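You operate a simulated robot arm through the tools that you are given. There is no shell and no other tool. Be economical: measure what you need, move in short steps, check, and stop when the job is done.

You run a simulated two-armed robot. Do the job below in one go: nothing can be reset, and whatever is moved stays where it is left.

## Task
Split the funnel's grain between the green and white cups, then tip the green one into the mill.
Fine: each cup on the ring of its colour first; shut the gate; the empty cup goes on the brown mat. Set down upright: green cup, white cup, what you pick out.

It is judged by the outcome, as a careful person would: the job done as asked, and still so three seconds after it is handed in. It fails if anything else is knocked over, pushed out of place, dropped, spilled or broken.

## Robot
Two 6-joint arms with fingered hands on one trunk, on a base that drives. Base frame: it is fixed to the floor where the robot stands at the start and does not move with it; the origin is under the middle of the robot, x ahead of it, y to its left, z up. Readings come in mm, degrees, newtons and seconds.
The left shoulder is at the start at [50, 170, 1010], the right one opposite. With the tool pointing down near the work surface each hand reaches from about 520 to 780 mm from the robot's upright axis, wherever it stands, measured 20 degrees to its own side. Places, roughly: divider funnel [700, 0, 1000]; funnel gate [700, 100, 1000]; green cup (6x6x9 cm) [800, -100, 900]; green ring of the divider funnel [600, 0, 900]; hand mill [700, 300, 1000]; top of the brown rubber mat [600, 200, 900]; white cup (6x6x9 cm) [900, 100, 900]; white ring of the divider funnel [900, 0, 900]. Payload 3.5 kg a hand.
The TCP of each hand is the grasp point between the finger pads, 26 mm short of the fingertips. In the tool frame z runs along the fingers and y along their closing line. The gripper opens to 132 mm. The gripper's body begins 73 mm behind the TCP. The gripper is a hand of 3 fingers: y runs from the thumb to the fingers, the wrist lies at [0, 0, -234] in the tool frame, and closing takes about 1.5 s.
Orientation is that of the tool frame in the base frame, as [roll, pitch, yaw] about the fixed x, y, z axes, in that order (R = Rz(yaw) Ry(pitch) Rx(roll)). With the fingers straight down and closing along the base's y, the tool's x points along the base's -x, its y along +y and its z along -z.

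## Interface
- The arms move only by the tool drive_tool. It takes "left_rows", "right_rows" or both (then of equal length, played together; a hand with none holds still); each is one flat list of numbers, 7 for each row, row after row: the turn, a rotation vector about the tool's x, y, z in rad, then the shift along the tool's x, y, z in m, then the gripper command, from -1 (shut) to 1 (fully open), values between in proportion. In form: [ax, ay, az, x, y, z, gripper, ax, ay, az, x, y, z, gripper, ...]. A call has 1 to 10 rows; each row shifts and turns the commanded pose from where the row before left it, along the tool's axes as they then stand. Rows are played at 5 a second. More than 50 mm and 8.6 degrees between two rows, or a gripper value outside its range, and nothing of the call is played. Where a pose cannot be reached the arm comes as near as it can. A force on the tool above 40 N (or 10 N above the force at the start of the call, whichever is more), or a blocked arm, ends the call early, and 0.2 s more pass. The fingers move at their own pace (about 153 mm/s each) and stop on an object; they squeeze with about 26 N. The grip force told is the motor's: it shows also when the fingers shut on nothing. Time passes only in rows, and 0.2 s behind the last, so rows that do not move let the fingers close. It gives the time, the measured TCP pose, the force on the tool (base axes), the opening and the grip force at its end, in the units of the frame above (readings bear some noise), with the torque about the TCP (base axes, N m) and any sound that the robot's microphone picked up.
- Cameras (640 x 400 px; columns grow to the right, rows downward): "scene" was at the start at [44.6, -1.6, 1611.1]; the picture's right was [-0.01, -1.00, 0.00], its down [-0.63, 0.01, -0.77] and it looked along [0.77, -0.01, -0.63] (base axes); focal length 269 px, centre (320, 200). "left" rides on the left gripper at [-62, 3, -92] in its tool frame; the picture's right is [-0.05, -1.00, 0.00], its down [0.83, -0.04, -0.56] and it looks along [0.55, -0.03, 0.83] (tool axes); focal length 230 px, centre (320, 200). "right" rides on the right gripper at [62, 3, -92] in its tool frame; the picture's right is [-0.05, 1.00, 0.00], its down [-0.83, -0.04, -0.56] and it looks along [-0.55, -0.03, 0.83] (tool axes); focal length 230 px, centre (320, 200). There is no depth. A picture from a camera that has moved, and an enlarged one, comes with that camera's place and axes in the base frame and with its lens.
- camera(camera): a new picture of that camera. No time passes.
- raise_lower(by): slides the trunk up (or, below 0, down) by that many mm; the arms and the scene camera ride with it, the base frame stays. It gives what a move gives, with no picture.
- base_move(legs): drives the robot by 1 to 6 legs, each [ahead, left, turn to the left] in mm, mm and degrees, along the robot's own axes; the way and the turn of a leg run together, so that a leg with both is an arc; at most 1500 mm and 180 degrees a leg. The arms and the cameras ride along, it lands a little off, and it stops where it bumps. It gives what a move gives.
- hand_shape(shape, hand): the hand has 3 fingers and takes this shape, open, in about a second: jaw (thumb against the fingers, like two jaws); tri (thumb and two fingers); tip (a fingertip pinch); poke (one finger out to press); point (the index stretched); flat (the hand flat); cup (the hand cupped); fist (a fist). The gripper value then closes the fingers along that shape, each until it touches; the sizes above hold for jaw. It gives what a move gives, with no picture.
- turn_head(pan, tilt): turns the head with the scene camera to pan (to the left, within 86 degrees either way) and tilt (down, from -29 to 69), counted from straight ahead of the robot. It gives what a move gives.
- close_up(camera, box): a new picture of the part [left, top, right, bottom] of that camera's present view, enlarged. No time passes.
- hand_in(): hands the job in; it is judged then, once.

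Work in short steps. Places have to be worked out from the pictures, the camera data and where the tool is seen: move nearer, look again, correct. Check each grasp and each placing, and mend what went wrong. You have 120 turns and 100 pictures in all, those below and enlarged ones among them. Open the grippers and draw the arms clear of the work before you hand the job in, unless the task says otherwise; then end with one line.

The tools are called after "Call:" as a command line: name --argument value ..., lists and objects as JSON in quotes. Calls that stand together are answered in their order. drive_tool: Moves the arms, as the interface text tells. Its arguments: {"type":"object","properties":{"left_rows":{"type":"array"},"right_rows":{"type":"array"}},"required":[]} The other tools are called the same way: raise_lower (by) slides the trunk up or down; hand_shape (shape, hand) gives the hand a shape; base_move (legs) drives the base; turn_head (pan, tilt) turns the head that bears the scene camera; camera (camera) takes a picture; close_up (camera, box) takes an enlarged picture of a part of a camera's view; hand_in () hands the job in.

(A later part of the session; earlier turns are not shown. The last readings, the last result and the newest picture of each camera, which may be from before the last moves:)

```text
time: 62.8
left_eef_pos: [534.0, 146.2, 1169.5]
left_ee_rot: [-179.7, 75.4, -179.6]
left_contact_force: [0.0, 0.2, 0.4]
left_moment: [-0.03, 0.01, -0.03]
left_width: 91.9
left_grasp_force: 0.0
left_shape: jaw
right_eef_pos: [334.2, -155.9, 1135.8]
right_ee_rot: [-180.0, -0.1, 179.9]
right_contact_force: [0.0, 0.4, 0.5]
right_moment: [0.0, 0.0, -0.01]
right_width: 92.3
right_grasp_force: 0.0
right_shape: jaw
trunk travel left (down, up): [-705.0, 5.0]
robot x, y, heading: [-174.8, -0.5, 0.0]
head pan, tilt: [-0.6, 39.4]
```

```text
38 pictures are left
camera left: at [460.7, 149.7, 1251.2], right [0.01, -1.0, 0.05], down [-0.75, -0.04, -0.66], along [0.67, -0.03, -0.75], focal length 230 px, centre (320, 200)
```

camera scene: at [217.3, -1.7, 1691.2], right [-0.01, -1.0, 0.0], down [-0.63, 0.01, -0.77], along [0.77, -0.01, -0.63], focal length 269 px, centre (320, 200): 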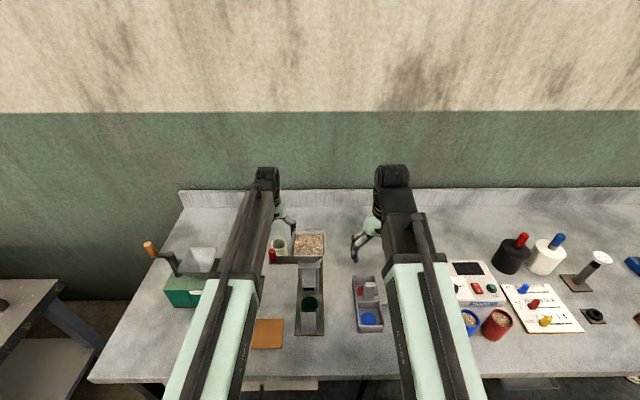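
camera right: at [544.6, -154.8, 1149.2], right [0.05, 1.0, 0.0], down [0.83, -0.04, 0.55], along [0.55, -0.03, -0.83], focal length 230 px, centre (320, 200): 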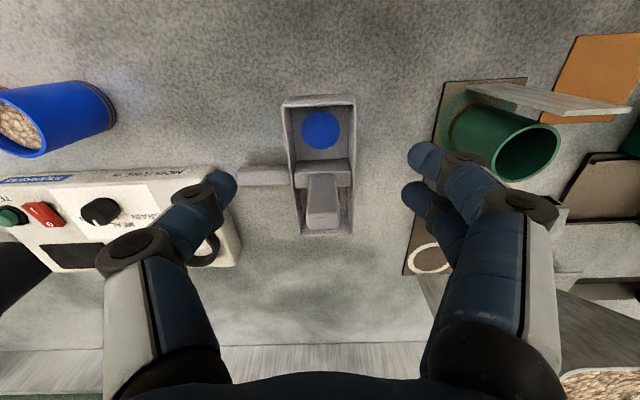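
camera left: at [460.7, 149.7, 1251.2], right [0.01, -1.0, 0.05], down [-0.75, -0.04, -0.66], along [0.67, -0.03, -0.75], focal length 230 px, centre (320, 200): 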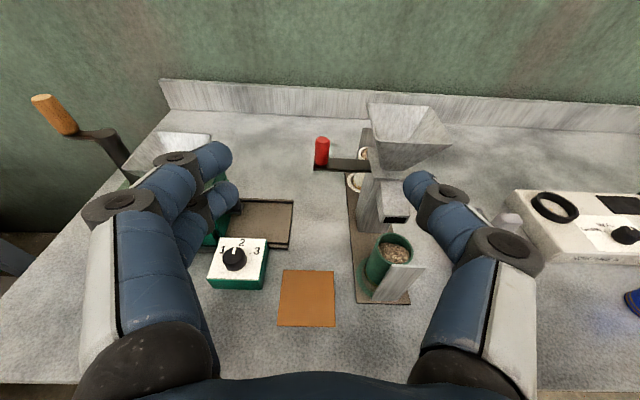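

The horizontal pose works and the camera sees everything. Before grasping, I test the wrist's roll range for pouring in free air.

Call:
drive_tool --left_rows '[0, 0, 0.149, 0, 0, 0, 0.4, 0, 0, 0.149, 0, 0, 0, 0.4, 0, 0, 0.149, 0, 0, 0, 0.4, 0, 0, 0.149, 0, 0, 0, 0.4, 0, 0, 0.149, 0, 0, 0, 0.4, 0, 0, 0.149, 0, 0, 0, 0.4, 0, 0, 0.149, 0, 0, 0, 0.4, 0, 0, 0.149, 0, 0, 0, 0.4, 0, 0, 0.149, 0, 0, 0, 0.4, 0, 0, 0.149, 0, 0, 0, 0.4]'

Call:
drive_tool --left_rows '[0, 0, 0.149, 0, 0, 0, 0.4, 0, 0, 0.149, 0, 0, 0, 0.4, 0, 0, 0.149, 0, 0, 0, 0.4, 0, 0, 0.149, 0, 0, 0, 0.4, 0, 0, 0.149, 0, 0, 0, 0.4, 0, 0, 0.149, 0, 0, 0, 0.4]'

```text
time: 65.0
left_eef_pos: [534.4, 146.5, 1167.8]
left_ee_rot: [104.6, 4.3, 91.0]
left_contact_force: [-0.8, -0.1, 0.2]
left_moment: [0.0, 0.0, 0.01]
left_width: 92.4
left_grasp_force: 0.1
left_shape: jaw
right_eef_pos: [334.3, -157.5, 1136.2]
right_ee_rot: [-180.0, 0.0, 179.9]
right_contact_force: [0.1, -0.5, 0.5]
right_moment: [-0.02, -0.02, -0.03]
right_width: 92.3
right_grasp_force: 0.1
right_shape: jaw
trunk travel left (down, up): [-705.0, 5.0]
robot x, y, heading: [-171.6, 1.0, -0.1]
head pan, tilt: [-0.6, 39.4]
```

```text
time: 66.4
left_eef_pos: [535.0, 148.0, 1167.9]
left_ee_rot: [110.9, -44.7, 74.8]
left_contact_force: [-1.2, -0.6, -0.1]
left_moment: [-0.01, 0.02, -0.03]
left_width: 91.9
left_grasp_force: 0.0
left_shape: jaw
right_eef_pos: [333.8, -157.3, 1136.2]
right_ee_rot: [-179.8, 0.1, 179.9]
right_contact_force: [-0.9, 0.0, -0.2]
right_moment: [0.02, -0.01, 0.0]
right_width: 92.2
right_grasp_force: 0.2
right_shape: jaw
trunk travel left (down, up): [-705.0, 5.0]
robot x, y, heading: [-173.0, 2.3, -0.3]
head pan, tilt: [-0.6, 39.4]
```

Roll of 137° to the right works. Undo it.

Call:
drive_tool --left_rows '[0, 0, -0.149, 0, 0, 0, 0.4, 0, 0, -0.149, 0, 0, 0, 0.4, 0, 0, -0.149, 0, 0, 0, 0.4, 0, 0, -0.149, 0, 0, 0, 0.4, 0, 0, -0.149, 0, 0, 0, 0.4, 0, 0, -0.149, 0, 0, 0, 0.4, 0, 0, -0.149, 0, 0, 0, 0.4, 0, 0, -0.149, 0, 0, 0, 0.4, 0, 0, -0.149, 0, 0, 0, 0.4, 0, 0, -0.149, 0, 0, 0, 0.4]'

Call:
drive_tool --left_rows '[0, 0, -0.149, 0, 0, 0, 0.4, 0, 0, -0.149, 0, 0, 0, 0.4, 0, 0, -0.149, 0, 0, 0, 0.4, 0, 0, -0.149, 0, 0, 0, 0.4, 0, 0, -0.149, 0, 0, 0, 0.4, 0, 0, -0.149, 0, 0, 0, 0.4, 0, 0, 0, 0, -0.041, 0, 0.4, 0, 0, 0, 0, -0.041, 0, 0.4, 0, 0, 0, 0, -0.04, 0, 0.4]'

Call:
drive_tool --left_rows '[0, 0, 0, 0.0378, 0, 0.01, 0.4, 0, 0, 0, 0.0378, 0, 0.01, 0.4, 0, 0, 0, 0.0378, 0, 0.01, 0.4, 0, 0, 0, 0.0378, 0, 0.01, 0.4]'

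Call:
camera --camera "left"

Call:
camera --camera "scene"

```text
time: 68.6
left_eef_pos: [535.2, 145.9, 1168.7]
left_ee_rot: [108.7, 37.6, 101.5]
left_contact_force: [0.3, 0.6, -0.2]
left_moment: [-0.02, 0.01, 0.02]
left_width: 92.0
left_grasp_force: 0.0
left_shape: jaw
right_eef_pos: [333.9, -157.9, 1135.8]
right_ee_rot: [-179.9, -0.1, -180.0]
right_contact_force: [-0.4, -0.6, 0.8]
right_moment: [0.0, 0.01, -0.03]
right_width: 92.1
right_grasp_force: 0.0
right_shape: jaw
trunk travel left (down, up): [-705.0, 5.0]
robot x, y, heading: [-173.9, 1.0, -0.1]
head pan, tilt: [-0.6, 39.4]
```

```text
time: 70.6
left_eef_pos: [535.1, 23.3, 1168.6]
left_ee_rot: [-179.6, 75.3, -179.7]
left_contact_force: [0.8, 0.2, -0.6]
left_moment: [0.0, 0.02, 0.02]
left_width: 92.0
left_grasp_force: 0.0
left_shape: jaw
right_eef_pos: [334.2, -155.6, 1134.8]
right_ee_rot: [-179.8, 0.0, 179.9]
right_contact_force: [0.2, 0.6, -0.2]
right_moment: [0.0, 0.02, -0.01]
right_width: 92.3
right_grasp_force: 0.0
right_shape: jaw
trunk travel left (down, up): [-705.0, 5.0]
robot x, y, heading: [-172.1, -2.5, -0.3]
head pan, tilt: [-0.6, 39.4]
```

```text
time: 71.6
left_eef_pos: [544.9, 26.8, 1043.0]
left_ee_rot: [179.4, 73.7, 179.2]
left_contact_force: [0.6, -0.4, -0.1]
left_moment: [0.01, 0.03, 0.0]
left_width: 91.8
left_grasp_force: 0.1
left_shape: jaw
left hand out of reach, approached as far as the arm can: row 3, 4
right_eef_pos: [333.8, -157.8, 1136.6]
right_ee_rot: [-179.9, 0.0, 179.9]
right_contact_force: [-0.6, -1.0, 0.2]
right_moment: [-0.03, 0.0, -0.01]
right_width: 92.0
right_grasp_force: 0.0
right_shape: jaw
trunk travel left (down, up): [-705.0, 5.0]
robot x, y, heading: [-170.6, 2.2, -0.4]
head pan, tilt: [-0.6, 39.4]
```

```text
37 pictures are left
camera left: at [473.6, 29.9, 1128.4], right [0.01, -1.0, 0.05], down [-0.77, -0.04, -0.64], along [0.64, -0.03, -0.77], focal length 230 px, centre (320, 200)
```

left: 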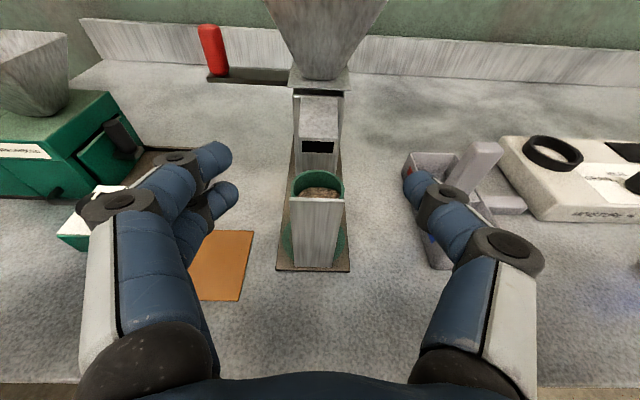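

```text
36 pictures are left
camera scene: at [-127.0, -1.3, 1691.1], right [-0.01, -1.0, 0.0], down [-0.63, 0.01, -0.77], along [0.77, -0.01, -0.63], focal length 269 px, centre (320, 200)
```

scene: 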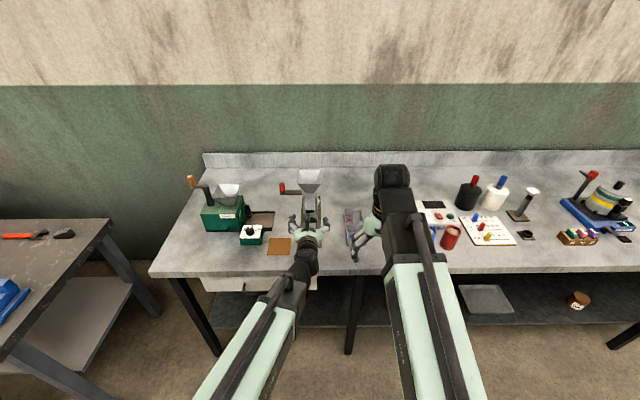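

The arm is cramped at this trunk height. Lower the trunk 115 mm (hand comes to z≈928, still short of the plate).

Call:
raise_lower --by -115

Call:
camera --camera "left"

```text
time: 73.0
left_eef_pos: [546.3, 26.1, 928.8]
left_ee_rot: [179.5, 73.6, 179.1]
left_contact_force: [0.2, -0.1, -0.8]
left_moment: [-0.02, -0.02, -0.03]
left_width: 92.0
left_grasp_force: 0.0
left_shape: jaw
right_eef_pos: [333.8, -157.0, 1019.3]
right_ee_rot: [-180.0, 0.1, 179.9]
right_contact_force: [0.0, -0.2, 0.4]
right_moment: [0.01, -0.02, 0.01]
right_width: 92.1
right_grasp_force: 0.0
right_shape: jaw
trunk travel left (down, up): [-590.0, 120.0]
robot x, y, heading: [-174.5, -1.5, -0.3]
head pan, tilt: [-0.6, 39.4]
```

```text
35 pictures are left
camera left: at [473.3, 29.8, 1014.1], right [0.01, -1.0, 0.05], down [-0.77, -0.04, -0.64], along [0.64, -0.03, -0.77], focal length 230 px, centre (320, 200)
```

left: 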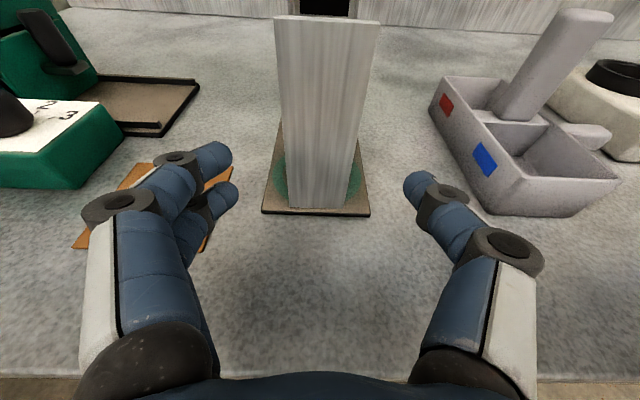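

Aligned with the plate. A null row first, to see where the commanded pose settles.

Call:
drive_tool --left_rows '[0, 0, 0, 0, 0, 0, 0.4, 0, 0, 0, 0, 0, 0.001, 0.4]'

```text
time: 73.6
left_eef_pos: [544.7, 26.6, 929.9]
left_ee_rot: [179.6, 73.7, 179.2]
left_contact_force: [0.0, -0.2, -1.3]
left_moment: [-0.01, 0.0, 0.02]
left_width: 92.1
left_grasp_force: 0.0
left_shape: jaw
right_eef_pos: [333.7, -157.2, 1020.8]
right_ee_rot: [-180.0, 0.0, 179.9]
right_contact_force: [-0.1, -0.1, 0.6]
right_moment: [-0.03, 0.03, 0.01]
right_width: 91.9
right_grasp_force: 0.0
right_shape: jaw
trunk travel left (down, up): [-590.0, 120.0]
robot x, y, heading: [-175.0, -2.8, -0.2]
head pan, tilt: [-0.6, 39.4]
```

Stable. Advance along the fingers to the cup: TCP to about (630,25,915), in four steps.

Call:
drive_tool --left_rows '[0, 0, 0, -0.0025, -0.0005, 0.0215, 0.4, 0, 0, 0, -0.0025, -0.0005, 0.0215, 0.4, 0, 0, 0, -0.0025, 0, 0.0215, 0.4, 0, 0, 0, -0.0025, 0, 0.021, 0.4]'

Call:
camera --camera "left"

Call:
close_up --camera "scene" --box '[260, 170, 380, 280]'

```text
time: 74.6
left_eef_pos: [630.2, 26.1, 913.2]
left_ee_rot: [179.5, 73.7, 179.3]
left_contact_force: [-0.3, 0.3, 0.5]
left_moment: [0.0, 0.02, -0.01]
left_width: 92.2
left_grasp_force: 0.0
left_shape: jaw
right_eef_pos: [333.0, -157.0, 1019.8]
right_ee_rot: [-179.8, 0.0, 180.0]
right_contact_force: [-0.1, -0.6, -0.5]
right_moment: [0.02, 0.0, 0.0]
right_width: 92.0
right_grasp_force: 0.1
right_shape: jaw
trunk travel left (down, up): [-590.0, 120.0]
robot x, y, heading: [-171.9, 1.9, -0.1]
head pan, tilt: [-0.6, 39.4]
```

```text
34 pictures are left
camera left: at [559.6, 28.7, 999.2], right [0.01, -1.0, 0.05], down [-0.77, -0.04, -0.64], along [0.64, -0.03, -0.77], focal length 230 px, centre (320, 200)
```

left: 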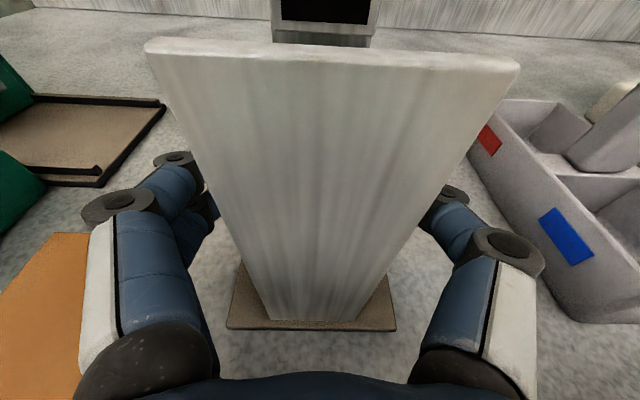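

```text
3.64 times, centred on (320, 225) of scene
camera zoom: at [-126.9, -1.4, 1576.1], right [-0.01, -1.0, 0.0], down [-0.63, 0.01, -0.77], along [0.77, -0.01, -0.63], focal length 978 px, centre (320, 109)
```

zoom: 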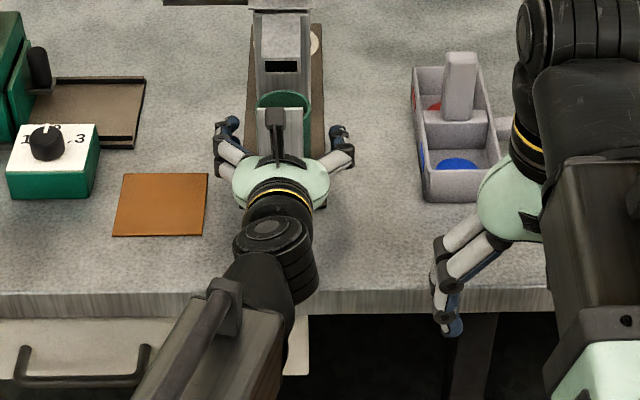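

Fingers straddle the plate and flank the cup. Close.

Call:
drive_tool --left_rows '[0, 0, 0, 0, 0, 0, -1, 0, 0, 0, 0, 0, 0, -1, 0, 0, 0, 0, 0, 0, -1, 0, 0, 0, 0, 0, 0, -1, 0, 0, 0, 0, 0, 0, -1, 0, 0, 0, 0, 0, 0, -1]'

Call:
close_up --camera "scene" --box '[280, 170, 360, 245]'

```text
time: 76.0
left_eef_pos: [629.7, 25.6, 913.7]
left_ee_rot: [179.5, 73.7, 179.1]
left_contact_force: [1.3, -0.1, -0.7]
left_moment: [0.09, -0.01, 0.02]
left_width: 45.3
left_grasp_force: 26.0
left_shape: jaw
right_eef_pos: [333.9, -158.0, 1021.5]
right_ee_rot: [-179.9, 0.0, 179.8]
right_contact_force: [0.2, 0.4, 0.2]
right_moment: [0.04, -0.01, -0.01]
right_width: 92.2
right_grasp_force: 0.0
right_shape: jaw
trunk travel left (down, up): [-590.0, 120.0]
robot x, y, heading: [-170.8, 1.5, -0.3]
head pan, tilt: [-0.6, 39.4]
```

```text
5.33 times, centred on (320, 208) of scene
camera zoom: at [-127.1, -1.4, 1576.1], right [-0.01, -1.0, 0.0], down [-0.63, 0.01, -0.77], along [0.77, -0.01, -0.63], focal length 1435 px, centre (320, 160)
```

zoom: 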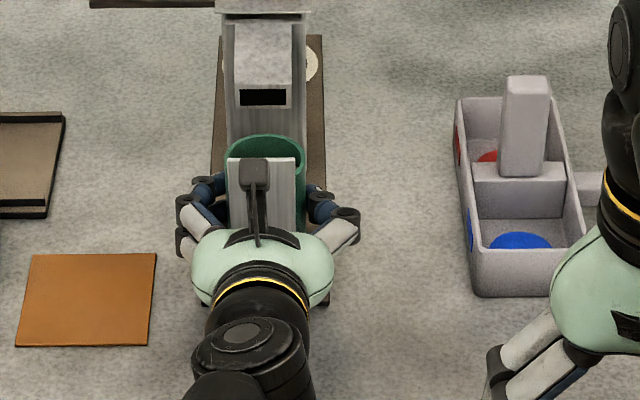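

Grip holds 26 N. Lift straight up slowly, first 45 mm.

Call:
drive_tool --left_rows '[0, 0, 0, -0.0144, 0, -0.0042, -1, 0, 0, 0, -0.0144, 0, -0.0047, -1, 0, 0, 0, -0.0144, 0, -0.0047, -1]'

Call:
close_up --camera "scene" --box '[280, 155, 360, 230]'

Call:
camera --camera "left"

```text
time: 76.8
left_eef_pos: [629.2, 23.4, 959.8]
left_ee_rot: [179.6, 73.6, 179.2]
left_contact_force: [-0.4, -0.7, -1.7]
left_moment: [-0.02, 0.04, -0.03]
left_width: 44.6
left_grasp_force: 25.5
left_shape: jaw
right_eef_pos: [333.6, -157.8, 1023.2]
right_ee_rot: [-179.9, -0.1, 179.9]
right_contact_force: [0.2, 0.3, 0.1]
right_moment: [-0.01, -0.01, 0.01]
right_width: 92.2
right_grasp_force: 0.0
right_shape: jaw
trunk travel left (down, up): [-590.0, 120.0]
robot x, y, heading: [-166.2, 4.5, -0.3]
head pan, tilt: [-0.6, 39.4]
```

```text
5.33 times, centred on (320, 192) of scene
camera zoom: at [-127.1, -1.4, 1576.1], right [-0.01, -1.0, 0.0], down [-0.63, 0.01, -0.77], along [0.77, -0.01, -0.63], focal length 1435 px, centre (320, 240)
```

zoom: 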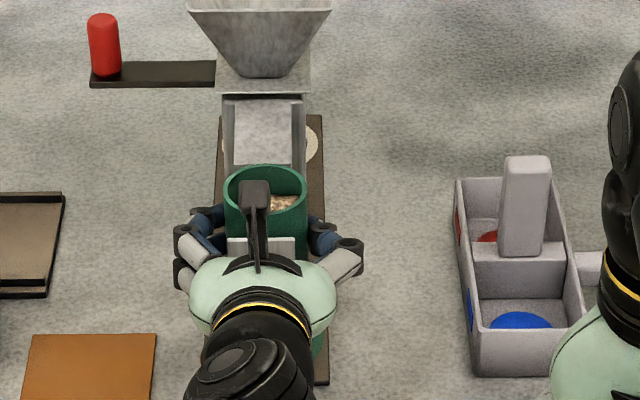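

```text
30 pictures are left
camera left: at [557.7, 27.4, 1044.0], right [0.01, -1.0, 0.05], down [-0.77, -0.04, -0.64], along [0.64, -0.03, -0.77], focal length 230 px, centre (320, 200)
```

left: 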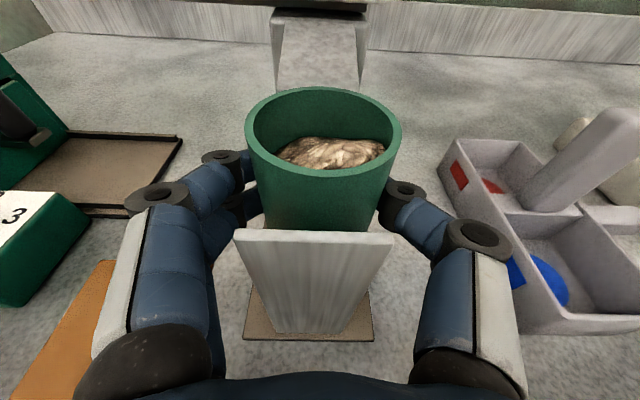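

Cup clears nicely, level, with ~3/4 full of grain. Continue straight up 100 mm, then left and up towards the mill.

Call:
drive_tool --left_rows '[0, 0, 0, -0.024, 0, -0.0072, -1, 0, 0, 0, -0.024, 0, -0.0072, -1, 0, 0, 0, -0.024, 0, -0.0072, -1, 0, 0, 0, -0.024, 0, -0.0072, -1]'

Call:
camera --camera "left"

```text
time: 77.8
left_eef_pos: [627.2, 24.4, 1060.3]
left_ee_rot: [179.5, 73.7, 179.2]
left_contact_force: [0.0, -0.4, -1.6]
left_moment: [-0.02, -0.01, 0.0]
left_width: 44.9
left_grasp_force: 25.9
left_shape: jaw
right_eef_pos: [332.8, -156.1, 1019.8]
right_ee_rot: [-179.9, 0.1, 179.9]
right_contact_force: [0.0, -0.7, -0.3]
right_moment: [-0.01, 0.03, 0.03]
right_width: 92.0
right_grasp_force: 0.2
right_shape: jaw
trunk travel left (down, up): [-590.0, 120.0]
robot x, y, heading: [-170.2, 1.7, -0.3]
head pan, tilt: [-0.6, 39.4]
```

```text
29 pictures are left
camera left: at [556.5, 27.1, 1145.6], right [0.01, -1.0, 0.05], down [-0.77, -0.04, -0.64], along [0.64, -0.03, -0.77], focal length 230 px, centre (320, 200)
```

left: 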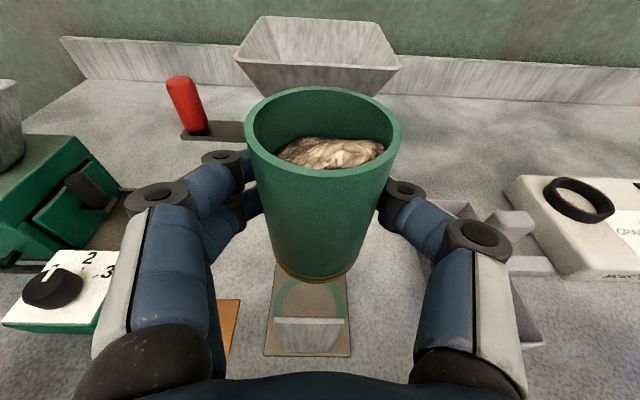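

Clear of the plate. Carry left and up smoothly.

Call:
drive_tool --left_rows '[0, 0, 0, -0.008, 0.025, -0.0024, -1, 0, 0, 0, -0.008, 0.033, -0.0024, -1, 0, 0, 0, -0.008, 0.034, -0.0024, -1, 0, 0, 0, -0.008, 0.034, -0.0024, -1, 0, 0, 0, -0.008, 0.034, -0.0024, -1, 0, 0, 0, -0.008, 0.034, -0.0024, -1, 0, 0, 0, -0.008, 0.034, -0.0024, -1, 0, 0, 0, -0.008, 0.034, -0.0024, -1, 0, 0, 0, -0.008, 0.034, -0.0024, -1, 0, 0, 0, -0.004, 0.02, -0.001, -1]'

Call:
camera --camera "left"

```text
time: 80.0
left_eef_pos: [631.3, 341.4, 1139.8]
left_ee_rot: [179.5, 73.8, 179.0]
left_contact_force: [-0.5, 0.0, -2.1]
left_moment: [0.0, -0.03, 0.01]
left_width: 44.1
left_grasp_force: 25.8
left_shape: jaw
right_eef_pos: [333.8, -157.6, 1020.9]
right_ee_rot: [-179.9, 0.0, 179.9]
right_contact_force: [0.7, -0.3, -0.2]
right_moment: [0.0, 0.01, -0.02]
right_width: 92.2
right_grasp_force: 0.0
right_shape: jaw
trunk travel left (down, up): [-590.0, 120.0]
robot x, y, heading: [-171.6, -2.2, -0.0]
head pan, tilt: [-0.6, 39.4]
```

```text
28 pictures are left
camera left: at [559.8, 344.5, 1224.2], right [0.01, -1.0, 0.05], down [-0.77, -0.04, -0.64], along [0.64, -0.03, -0.77], focal length 230 px, centre (320, 200)
```

left: 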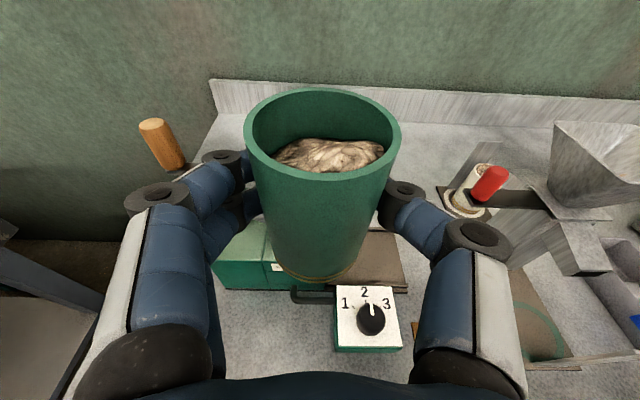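

Now forward 120 mm over the mill hopper and 52 mm left, ready to tip to the right.

Call:
drive_tool --left_rows '[0, 0, 0, -0.0084, 0, 0.0288, -1, 0, 0, 0, -0.0084, 0, 0.0288, -1, 0, 0, 0, -0.0084, 0, 0.0288, -1, 0, 0, 0, -0.0084, 0, 0.0288, -1, 0, 0, 0, 0, 0.018, 0, -1, 0, 0, 0, 0, 0.018, 0, -1, 0, 0, 0, 0, 0.018, 0, -1]'

Call:
camera --camera "left"

Call:
close_up --camera "scene" --box '[150, 120, 310, 245]'

```text
time: 81.6
left_eef_pos: [751.3, 393.6, 1139.4]
left_ee_rot: [179.3, 73.7, 179.0]
left_contact_force: [-0.3, 0.3, -1.1]
left_moment: [0.01, -0.01, 0.0]
left_width: 44.2
left_grasp_force: 26.1
left_shape: jaw
right_eef_pos: [333.7, -156.7, 1021.3]
right_ee_rot: [-179.9, -0.1, 179.8]
right_contact_force: [0.7, -0.3, -0.2]
right_moment: [-0.02, 0.02, 0.01]
right_width: 92.2
right_grasp_force: 0.1
right_shape: jaw
trunk travel left (down, up): [-590.0, 120.0]
robot x, y, heading: [-174.8, 1.3, 0.0]
head pan, tilt: [-0.6, 39.4]
```

```text
27 pictures are left
camera left: at [679.8, 396.7, 1224.5], right [0.01, -1.0, 0.05], down [-0.77, -0.04, -0.64], along [0.64, -0.03, -0.77], focal length 230 px, centre (320, 200)
```

left: 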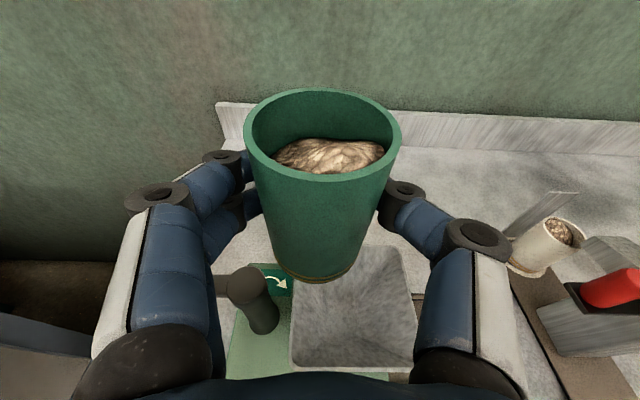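

```text
3.20 times, centred on (230, 182) of scene
camera zoom: at [-126.9, -1.0, 1576.1], right [-0.01, -1.0, 0.0], down [-0.63, 0.01, -0.77], along [0.77, -0.01, -0.63], focal length 861 px, centre (608, 256)
```

zoom: 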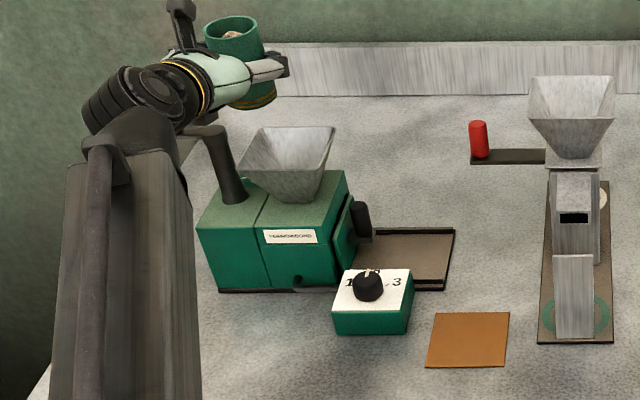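

Positioned: hopper spans x 694–781, y 315–406, stream expected around y≈350. Tip to the right gradually, first ~60°.

Call:
drive_tool --left_rows '[0, 0, 0.12, 0, 0, 0, -1, 0, 0, 0.12, 0, 0, 0, -1, 0, 0, 0.12, 0, 0, 0, -1, 0, 0, 0.12, 0, 0, 0, -1, 0, 0, 0.12, 0, 0, 0, -1, 0, 0, 0.12, 0, 0, 0, -1, 0, 0, 0.12, 0, 0, 0, -1, 0, 0, 0.12, 0, 0, 0, -1]'

Call:
close_up --camera "scene" --box '[180, 110, 280, 200]'

Call:
camera --camera "left"

```text
time: 83.4
left_eef_pos: [750.7, 393.8, 1140.0]
left_ee_rot: [109.6, 33.1, 100.6]
left_contact_force: [0.2, -0.2, -0.3]
left_moment: [0.02, 0.04, 0.02]
left_width: 44.5
left_grasp_force: 25.8
left_shape: jaw
right_eef_pos: [333.5, -156.6, 1020.0]
right_ee_rot: [-179.9, 0.0, 179.8]
right_contact_force: [0.8, 0.2, 0.1]
right_moment: [0.03, -0.01, 0.02]
right_width: 92.0
right_grasp_force: 0.1
right_shape: jaw
trunk travel left (down, up): [-590.0, 120.0]
robot x, y, heading: [-168.6, -1.2, -0.4]
head pan, tilt: [-0.6, 39.4]
```

```text
4.44 times, centred on (230, 155) of scene
camera zoom: at [-127.0, -1.2, 1576.1], right [-0.01, -1.0, 0.0], down [-0.63, 0.01, -0.77], along [0.77, -0.01, -0.63], focal length 1196 px, centre (720, 400)
```

zoom: 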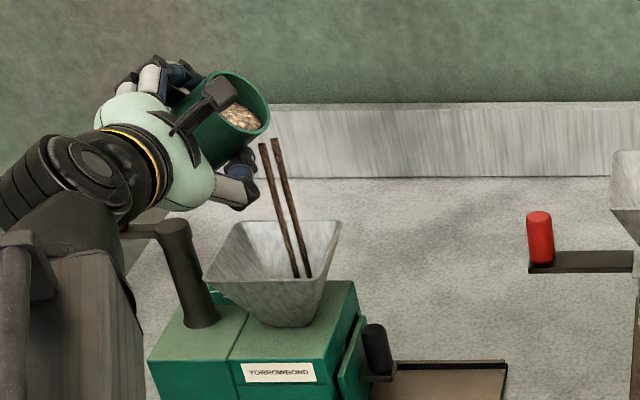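

```text
24 pictures are left
camera left: at [672.7, 345.0, 1202.3], right [-0.23, -0.61, -0.76], down [-0.67, 0.66, -0.33], along [0.71, 0.43, -0.56], focal length 230 px, centre (320, 200)
```

left: 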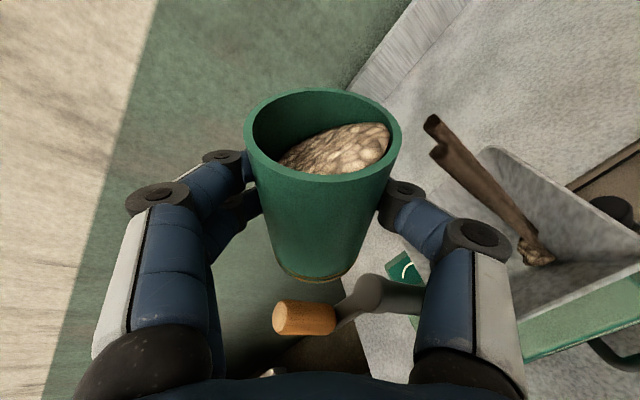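

Grain falls inside the hopper, a bit to the right half. Shift 8 mm left and wait while it runs, then roll a little further.

Call:
drive_tool --left_rows '[0, 0, 0, 0.0066, 0.0046, 0, -1, 0, 0, 0, 0, 0, 0, -1, 0, 0, 0, 0, 0, 0, -1, 0, 0, 0.06, 0, 0, 0, -1, 0, 0, 0.06, 0, 0, 0, -1, 0, 0, 0.06, 0, 0, 0, -1, 0, 0, 0.06, 0, 0, 0, -1, 0, 0, 0.06, 0, 0, 0, -1, 0, 0, 0, 0, 0, 0, -1, 0, 0, 0, 0, 0, 0, -1]'

Call:
close_up --camera "scene" --box '[180, 110, 280, 200]'

```text
time: 85.6
left_eef_pos: [751.1, 402.7, 1139.2]
left_ee_rot: [107.0, 16.9, 94.6]
left_contact_force: [0.4, -0.5, -1.3]
left_moment: [0.01, -0.02, -0.02]
left_width: 44.4
left_grasp_force: 26.3
left_shape: jaw
right_eef_pos: [334.4, -157.5, 1020.5]
right_ee_rot: [-179.9, 0.0, 179.9]
right_contact_force: [0.0, -0.5, -0.2]
right_moment: [0.01, 0.01, -0.02]
right_width: 92.1
right_grasp_force: 0.0
right_shape: jaw
trunk travel left (down, up): [-590.0, 120.0]
robot x, y, heading: [-169.8, -0.2, -0.4]
head pan, tilt: [-0.6, 39.4]
```

```text
4.44 times, centred on (230, 155) of scene
camera zoom: at [-127.0, -1.2, 1576.1], right [-0.01, -1.0, 0.0], down [-0.63, 0.01, -0.77], along [0.77, -0.01, -0.63], focal length 1196 px, centre (720, 400)
```

zoom: 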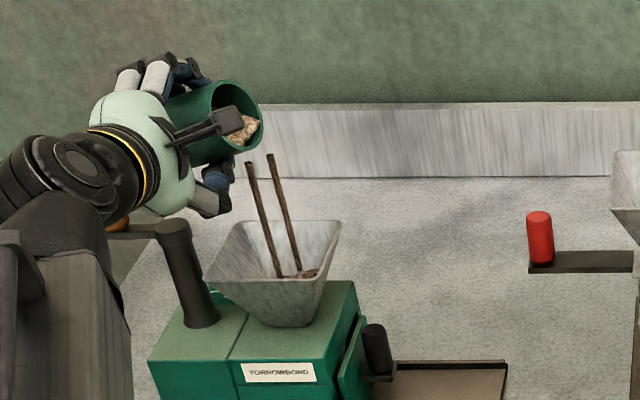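

Stream is well centred. Continue tipping slowly to ~115°.

Call:
drive_tool --left_rows '[0, 0, 0.07, 0, 0, 0, -1, 0, 0, 0.07, 0, 0, 0, -1, 0, 0, 0.07, 0, 0, 0, -1, 0, 0, 0.07, 0, 0, 0, -1, 0, 0, 0.07, 0, 0, 0, -1, 0, 0, 0.07, 0, 0, 0, -1, 0, 0, 0.07, 0, 0, 0, -1, 0, 0, 0.07, 0, 0, 0, -1, 0, 0, 0.07, 0, 0, 0, -1, 0, 0, 0.07, 0, 0, 0, -1]'

Call:
close_up --camera "scene" --box '[180, 110, 280, 200]'

```text
time: 87.8
left_eef_pos: [750.5, 402.1, 1140.4]
left_ee_rot: [107.4, -21.7, 83.0]
left_contact_force: [0.0, 0.1, -0.5]
left_moment: [0.01, -0.03, 0.0]
left_width: 44.1
left_grasp_force: 26.0
left_shape: jaw
right_eef_pos: [333.7, -157.8, 1020.9]
right_ee_rot: [-179.8, 0.1, 179.8]
right_contact_force: [-0.8, -0.9, -0.1]
right_moment: [0.0, 0.02, -0.03]
right_width: 92.0
right_grasp_force: 0.0
right_shape: jaw
trunk travel left (down, up): [-590.0, 120.0]
robot x, y, heading: [-169.8, -0.4, -0.1]
head pan, tilt: [-0.6, 39.4]
```

```text
4.44 times, centred on (230, 155) of scene
camera zoom: at [-127.1, -1.3, 1576.1], right [-0.01, -1.0, 0.0], down [-0.63, 0.01, -0.77], along [0.77, -0.01, -0.63], focal length 1196 px, centre (720, 400)
```

zoom: 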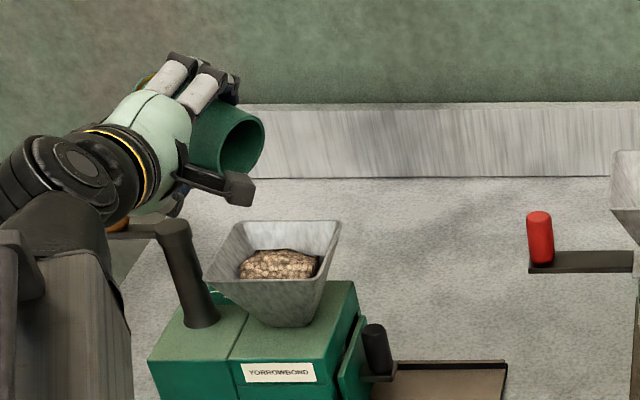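

All appears out. Tip a bit further and wait to be sure, then look into the cup.

Call:
drive_tool --left_rows '[0, 0, 0.1, 0, 0, 0, -1, 0, 0, 0.1, 0, 0, 0, -1, 0, 0, 0.1, 0, 0, 0, -1, 0, 0, 0.05, 0, 0, 0, -1, 0, 0, 0, 0, 0, 0, -1, 0, 0, 0, 0, 0, 0, -1, 0, 0, 0, 0, 0, 0, -1]'

Call:
camera --camera "left"

```text
time: 89.4
left_eef_pos: [751.2, 401.9, 1139.8]
left_ee_rot: [111.5, -40.5, 75.2]
left_contact_force: [0.6, -0.6, 0.0]
left_moment: [-0.01, 0.01, 0.0]
left_width: 44.4
left_grasp_force: 26.1
left_shape: jaw
right_eef_pos: [334.2, -157.4, 1020.6]
right_ee_rot: [-179.9, 0.1, 179.8]
right_contact_force: [0.4, -0.6, 0.0]
right_moment: [-0.02, -0.01, -0.01]
right_width: 92.1
right_grasp_force: 0.0
right_shape: jaw
trunk travel left (down, up): [-590.0, 120.0]
robot x, y, heading: [-172.3, 0.7, 0.2]
head pan, tilt: [-0.6, 39.4]
```

```text
21 pictures are left
camera left: at [650.8, 354.5, 1128.0], right [-0.21, 0.64, -0.74], down [-0.38, 0.64, 0.66], along [0.9, 0.42, 0.11], focal length 230 px, centre (320, 200)
```

left: 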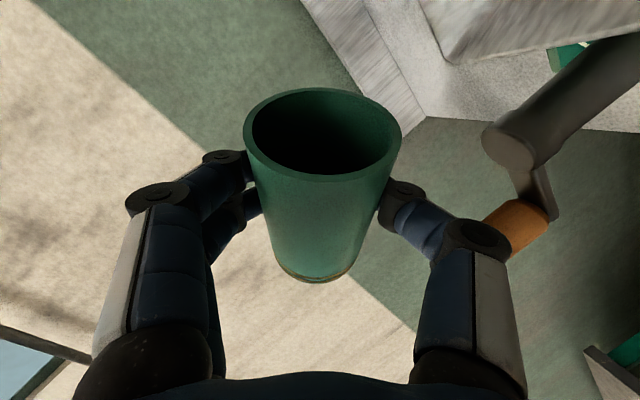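

The cup is empty. Roll it back upright and withdraw from above the mill.

Call:
drive_tool --left_rows '[0, 0, -0.1444, 0, 0, 0, -1, 0, 0, -0.1444, 0, 0, 0, -1, 0, 0, -0.1444, 0, 0, 0, -1, 0, 0, -0.1444, 0, 0, 0, -1, 0, 0, -0.1444, 0, 0, 0, -1, 0, 0, -0.1444, 0, 0, 0, -1, 0, 0, -0.1444, 0, 0, 0, -1, 0, 0, -0.1444, 0, 0, 0, -1, 0, 0, -0.1444, 0, 0, 0, -1, 0, 0, -0.1444, 0, 0, 0, -1]'

Call:
drive_tool --left_rows '[0, 0, -0.1444, 0, 0, 0, -1, 0, 0, -0.1444, 0, 0, 0, -1, 0, 0, -0.1444, 0, 0, 0, -1, 0, 0, -0.1444, 0, 0, 0, -1, 0, 0, -0.1444, 0, 0, 0, -1, 0, 0, -0.144, 0, 0, 0, -1, 0, 0, 0, 0.0112, 0, -0.0384, -1, 0, 0, 0, 0.0112, 0, -0.0384, -1, 0, 0, 0, 0.0112, 0, -0.0384, -1, 0, 0, 0, 0.0112, 0, -0.0384, -1]'

Call:
drive_tool --left_rows '[0, 0, 0, 0, -0.043, 0, -1, 0, 0, 0, 0, -0.043, 0, -1, 0, 0, 0, 0, -0.043, 0, -1, 0, 0, 0, 0, -0.043, 0, -1, 0, 0, 0, 0, -0.043, 0, -1, 0, 0, 0, 0, -0.043, 0, -1]'

Call:
camera --camera "left"

```text
time: 91.6
left_eef_pos: [751.3, 403.1, 1139.9]
left_ee_rot: [110.9, 38.3, 102.9]
left_contact_force: [0.5, -0.6, -1.1]
left_moment: [0.03, -0.02, -0.05]
left_width: 44.0
left_grasp_force: 25.9
left_shape: jaw
right_eef_pos: [335.2, -156.6, 1020.7]
right_ee_rot: [-180.0, 0.0, 179.8]
right_contact_force: [0.4, 0.1, 0.0]
right_moment: [0.01, -0.02, 0.03]
right_width: 92.2
right_grasp_force: 0.0
right_shape: jaw
trunk travel left (down, up): [-590.0, 120.0]
robot x, y, heading: [-173.3, -0.2, -0.6]
head pan, tilt: [-0.6, 39.4]
```

```text
time: 93.8
left_eef_pos: [591.6, 404.4, 1141.1]
left_ee_rot: [179.3, 73.9, 179.0]
left_contact_force: [-0.4, -0.1, -0.7]
left_moment: [0.06, 0.01, -0.01]
left_width: 44.1
left_grasp_force: 26.3
left_shape: jaw
right_eef_pos: [333.1, -156.8, 1021.5]
right_ee_rot: [-180.0, 0.1, 180.0]
right_contact_force: [-1.0, -0.2, 0.7]
right_moment: [0.01, -0.02, 0.01]
right_width: 91.8
right_grasp_force: 0.0
right_shape: jaw
trunk travel left (down, up): [-590.0, 120.0]
robot x, y, heading: [-172.2, 4.0, -0.0]
head pan, tilt: [-0.6, 39.4]
```

```text
time: 95.2
left_eef_pos: [588.7, 145.7, 1139.4]
left_ee_rot: [179.0, 73.8, 178.7]
left_contact_force: [0.1, 1.2, 0.3]
left_moment: [-0.01, 0.01, 0.01]
left_width: 43.7
left_grasp_force: 25.6
left_shape: jaw
right_eef_pos: [333.3, -155.8, 1020.7]
right_ee_rot: [-179.8, 0.1, 180.0]
right_contact_force: [-0.5, 0.2, -0.6]
right_moment: [0.01, -0.01, -0.02]
right_width: 91.9
right_grasp_force: 0.0
right_shape: jaw
trunk travel left (down, up): [-590.0, 120.0]
robot x, y, heading: [-171.3, 0.9, -0.5]
head pan, tilt: [-0.6, 39.4]
```

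```text
20 pictures are left
camera left: at [517.7, 148.1, 1224.7], right [0.01, -1.0, 0.05], down [-0.77, -0.03, -0.64], along [0.64, -0.03, -0.76], focal length 230 px, centre (320, 200)
```

left: 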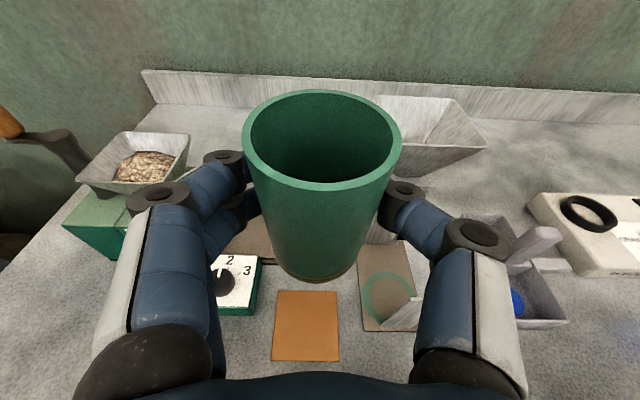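

Mat centre confirmed at (590,154); grain sits in the mill hopper. Lower the cup 195 mm towards the mat.

Call:
drive_tool --left_rows '[0, 0, 0, 0.0384, 0, 0.0112, -1, 0, 0, 0, 0.0384, 0, 0.0112, -1, 0, 0, 0, 0.0384, 0, 0.0112, -1, 0, 0, 0, 0.0384, 0, 0.0112, -1, 0, 0, 0, 0.0335, 0, 0.0098, -1]'

Call:
camera --camera "left"

Call:
close_up --camera "scene" --box '[230, 170, 330, 260]'

```text
time: 96.4
left_eef_pos: [589.0, 145.9, 942.3]
left_ee_rot: [179.3, 73.7, 178.8]
left_contact_force: [0.4, -0.1, 0.3]
left_moment: [0.01, 0.02, 0.01]
left_width: 43.7
left_grasp_force: 25.9
left_shape: jaw
right_eef_pos: [334.4, -157.6, 1021.3]
right_ee_rot: [-179.9, 0.0, 180.0]
right_contact_force: [0.8, 0.0, 0.7]
right_moment: [0.0, 0.01, 0.02]
right_width: 91.9
right_grasp_force: 0.1
right_shape: jaw
trunk travel left (down, up): [-590.0, 120.0]
robot x, y, heading: [-170.7, 2.8, -0.1]
head pan, tilt: [-0.6, 39.4]
```

```text
19 pictures are left
camera left: at [517.9, 149.2, 1027.7], right [0.01, -1.0, 0.05], down [-0.77, -0.03, -0.64], along [0.64, -0.03, -0.77], focal length 230 px, centre (320, 200)
```

left: 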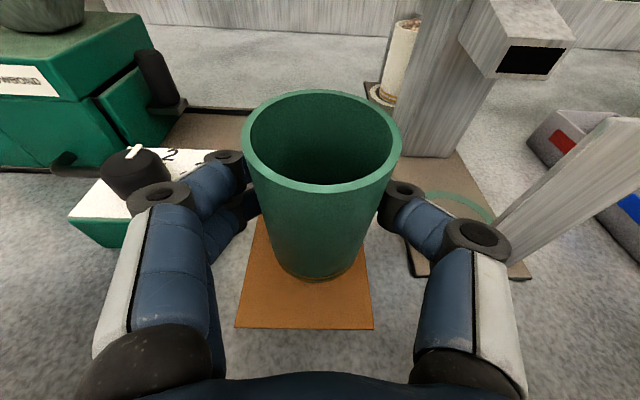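

```text
4.44 times, centred on (280, 215) of scene
camera zoom: at [-126.9, -1.3, 1576.2], right [-0.01, -1.0, 0.0], down [-0.63, 0.01, -0.77], along [0.77, -0.01, -0.63], focal length 1196 px, centre (498, 133)
```

zoom: 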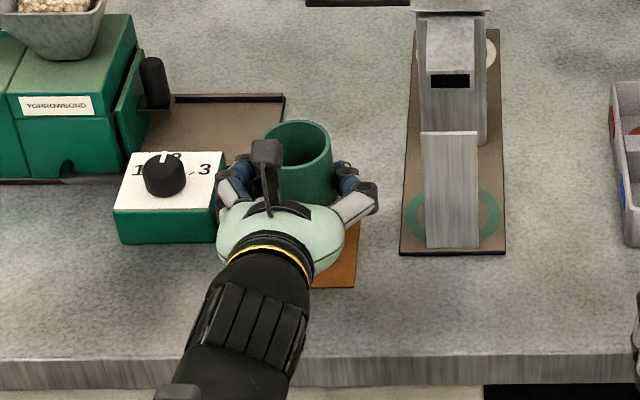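

The left knuckles are near the dial block; shift 10 mm towards the robot and 4 mm right, staying on the mat, then lower to contact.

Call:
drive_tool --left_rows '[0, 0, 0, 0.0028, -0.004, -0.0096, -1, 0, 0, 0, 0.0144, 0, 0.0042, -1, 0, 0, 0, 0.0077, 0, 0.0022, -1]'

Call:
drive_tool --left_rows '[0, 0, 0, 0.0024, 0, 0.0007, -1, 0, 0, 0, 0.0019, 0, 0.0006, -1]'

```text
time: 97.2
left_eef_pos: [578.4, 143.1, 920.6]
left_ee_rot: [179.2, 73.6, 178.9]
left_contact_force: [0.2, 0.4, -0.4]
left_moment: [0.0, -0.03, 0.0]
left_width: 43.7
left_grasp_force: 25.9
left_shape: jaw
right_eef_pos: [334.8, -156.6, 1020.3]
right_ee_rot: [-179.8, -0.2, 179.8]
right_contact_force: [-0.4, 0.2, 0.1]
right_moment: [0.03, 0.02, 0.02]
right_width: 92.0
right_grasp_force: 0.0
right_shape: jaw
trunk travel left (down, up): [-590.0, 120.0]
robot x, y, heading: [-168.1, 3.2, -0.4]
head pan, tilt: [-0.6, 39.4]
```

```text
time: 97.8
left_eef_pos: [578.7, 143.0, 915.9]
left_ee_rot: [179.2, 73.7, 178.8]
left_contact_force: [0.6, -0.7, -1.3]
left_moment: [-0.02, 0.01, 0.02]
left_width: 43.8
left_grasp_force: 25.7
left_shape: jaw
right_eef_pos: [335.4, -157.1, 1021.5]
right_ee_rot: [-179.9, 0.1, 179.9]
right_contact_force: [-0.5, 0.3, -0.4]
right_moment: [-0.02, 0.03, -0.01]
right_width: 92.2
right_grasp_force: 0.1
right_shape: jaw
trunk travel left (down, up): [-590.0, 120.0]
robot x, y, heading: [-175.3, 3.5, -0.2]
head pan, tilt: [-0.6, 39.4]
```

Not touching yet; continue in 1.5 mm steps.

Call:
drive_tool --left_rows '[0, 0, 0, 0.0014, 0, 0.0004, -1, 0, 0, 0, 0.0014, 0, 0.0004, -1]'

```text
time: 98.4
left_eef_pos: [578.9, 142.6, 913.9]
left_ee_rot: [179.3, 73.8, 178.9]
left_contact_force: [0.3, 0.5, 0.0]
left_moment: [0.01, 0.0, 0.01]
left_width: 44.0
left_grasp_force: 26.5
left_shape: jaw
right_eef_pos: [334.7, -157.2, 1019.2]
right_ee_rot: [-179.8, 0.0, 179.8]
right_contact_force: [-0.6, -0.7, 0.1]
right_moment: [-0.02, 0.0, 0.01]
right_width: 92.1
right_grasp_force: 0.1
right_shape: jaw
trunk travel left (down, up): [-590.0, 120.0]
robot x, y, heading: [-173.0, -0.3, -0.0]
head pan, tilt: [-0.6, 39.4]
```

Call:
drive_tool --left_rows '[0, 0, 0, 0.0014, 0, 0.0004, -1, 0, 0, 0, 0.0014, 0, 0.0004, -1]'

```text
time: 99.0
left_eef_pos: [580.0, 142.2, 911.9]
left_ee_rot: [179.2, 73.8, 178.7]
left_contact_force: [8.3, 0.8, 10.0]
left_moment: [0.06, -0.1, -0.04]
left_width: 43.9
left_grasp_force: 26.3
left_shape: jaw
right_eef_pos: [333.5, -155.9, 1021.4]
right_ee_rot: [-179.9, -0.1, 180.0]
right_contact_force: [0.2, 0.8, -0.4]
right_moment: [0.0, 0.01, -0.03]
right_width: 91.9
right_grasp_force: 0.1
right_shape: jaw
trunk travel left (down, up): [-590.0, 120.0]
robot x, y, heading: [-171.8, 1.1, -0.2]
head pan, tilt: [-0.6, 39.4]
```

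Contact at ~10 N. Open moderately and check before retreating.

Call:
drive_tool --left_rows '[0, 0, 0, 0, 0, 0, -0.2, 0, 0, 0, 0, 0, 0, 0, 0, 0, 0, 0, 0, 0, 0.1, 0, 0, 0, 0, 0, 0, 0.1]'

Call:
camera --camera "left"

Call:
close_up --camera "scene" --box '[230, 170, 330, 260]'

```text
time: 100.0
left_eef_pos: [579.2, 142.6, 910.0]
left_ee_rot: [179.2, 73.6, 178.7]
left_contact_force: [-0.2, -1.1, -0.8]
left_moment: [-0.02, 0.01, -0.03]
left_width: 71.8
left_grasp_force: 0.2
left_shape: jaw
right_eef_pos: [333.9, -157.2, 1021.7]
right_ee_rot: [-179.9, 0.1, 179.9]
right_contact_force: [-0.4, -0.2, -0.1]
right_moment: [-0.01, -0.01, 0.02]
right_width: 91.9
right_grasp_force: 0.1
right_shape: jaw
trunk travel left (down, up): [-590.0, 120.0]
robot x, y, heading: [-171.3, -4.0, -0.2]
head pan, tilt: [-0.6, 39.4]
```

```text
17 pictures are left
camera left: at [507.7, 145.1, 995.2], right [0.01, -1.0, 0.05], down [-0.77, -0.04, -0.64], along [0.64, -0.03, -0.77], focal length 230 px, centre (320, 200)
```

left: 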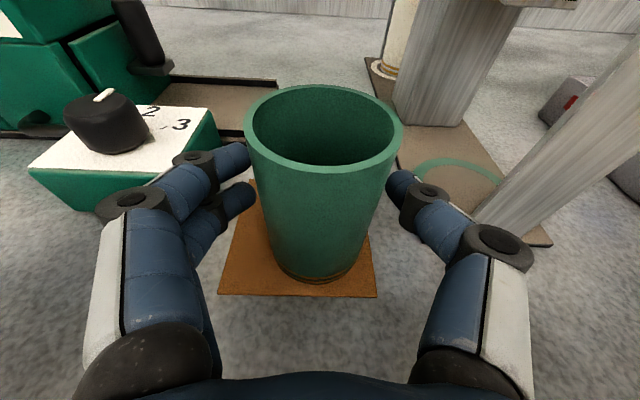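

```text
4.44 times, centred on (280, 215) of scene
camera zoom: at [-127.3, -1.4, 1576.1], right [-0.01, -1.0, 0.0], down [-0.63, 0.01, -0.77], along [0.77, -0.01, -0.63], focal length 1196 px, centre (498, 133)
```

zoom: 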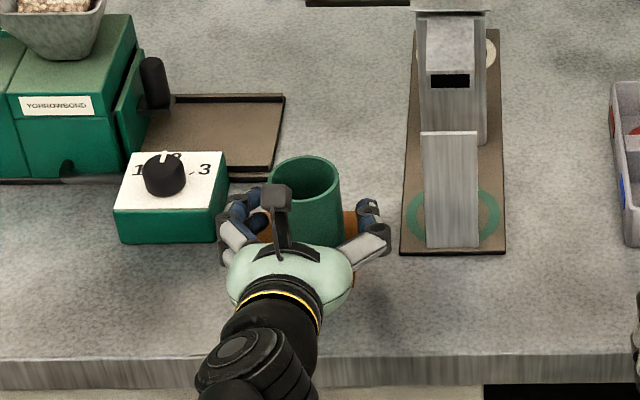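

The cup stands free and upright on the mat. Withdraw straight back, then up.

Call:
drive_tool --left_rows '[0, 0, 0, 0.007, 0, -0.0293, 0.1, 0, 0, 0, 0.007, 0, -0.0293, 0.1, 0, 0, 0, 0.007, 0, -0.0293, 0.1, 0, 0, 0, 0.007, 0, -0.0293, 0.4, 0, 0, 0, -0.038, 0, -0.02, 1, 0, 0, 0, -0.038, 0, -0.02, 1, 0, 0, 0, -0.038, 0, -0.02, 1]' --right_rows '[0, 0, 0, 0, 0, 0, 0.4, 0, 0, 0, 0, 0, 0, 0.4, 0, 0, 0, 0, 0, 0, 0.4, 0, 0, 0, 0, 0, 0, 0.4, 0, 0, 0, 0, 0, 0, 1, 0, 0, 0, 0, 0, 0, 1, 0, 0, 0, 0, 0, 0, 1]'

Call:
camera --camera "left"

Call:
close_up --camera "scene" --box '[180, 140, 360, 270]'

```text
time: 101.6
left_eef_pos: [524.8, 137.0, 1040.1]
left_ee_rot: [179.2, 73.7, 178.8]
left_contact_force: [-0.1, 0.2, 0.0]
left_moment: [0.0, -0.01, -0.01]
left_width: 132.0
left_grasp_force: 0.1
left_shape: jaw
left hand out of reach, approached as far as the arm can: row 3, 4, 5, 6, 7
right_eef_pos: [333.9, -157.2, 1020.3]
right_ee_rot: [-179.9, -0.1, 179.9]
right_contact_force: [0.4, 0.6, -0.7]
right_moment: [-0.01, 0.0, -0.01]
right_width: 131.9
right_grasp_force: 0.0
right_shape: jaw
trunk travel left (down, up): [-590.0, 120.0]
robot x, y, heading: [-174.8, 3.5, -0.3]
head pan, tilt: [-0.6, 39.4]
```

```text
15 pictures are left
camera left: at [454.4, 140.1, 1125.1], right [0.01, -1.0, 0.05], down [-0.77, -0.03, -0.64], along [0.64, -0.03, -0.77], focal length 230 px, centre (320, 200)
```

left: 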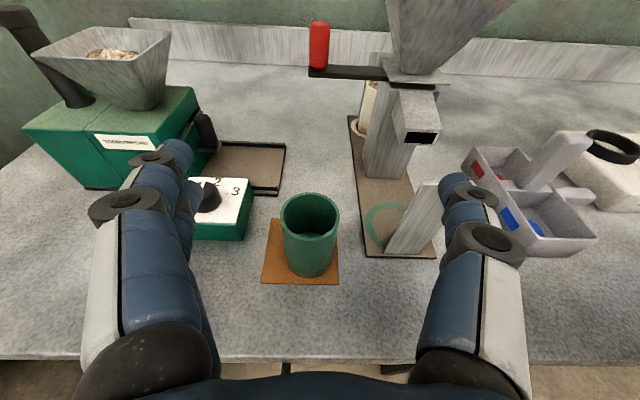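

```text
3.08 times, centred on (270, 205) of scene
camera zoom: at [-127.3, -1.4, 1576.1], right [-0.01, -1.0, 0.0], down [-0.63, 0.01, -0.77], along [0.77, -0.01, -0.63], focal length 828 px, centre (474, 185)
```

zoom: 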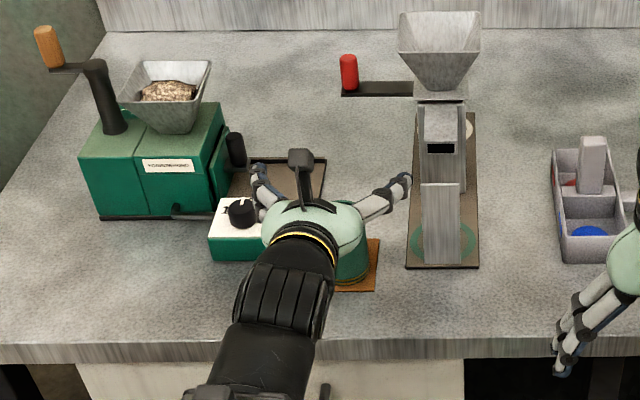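

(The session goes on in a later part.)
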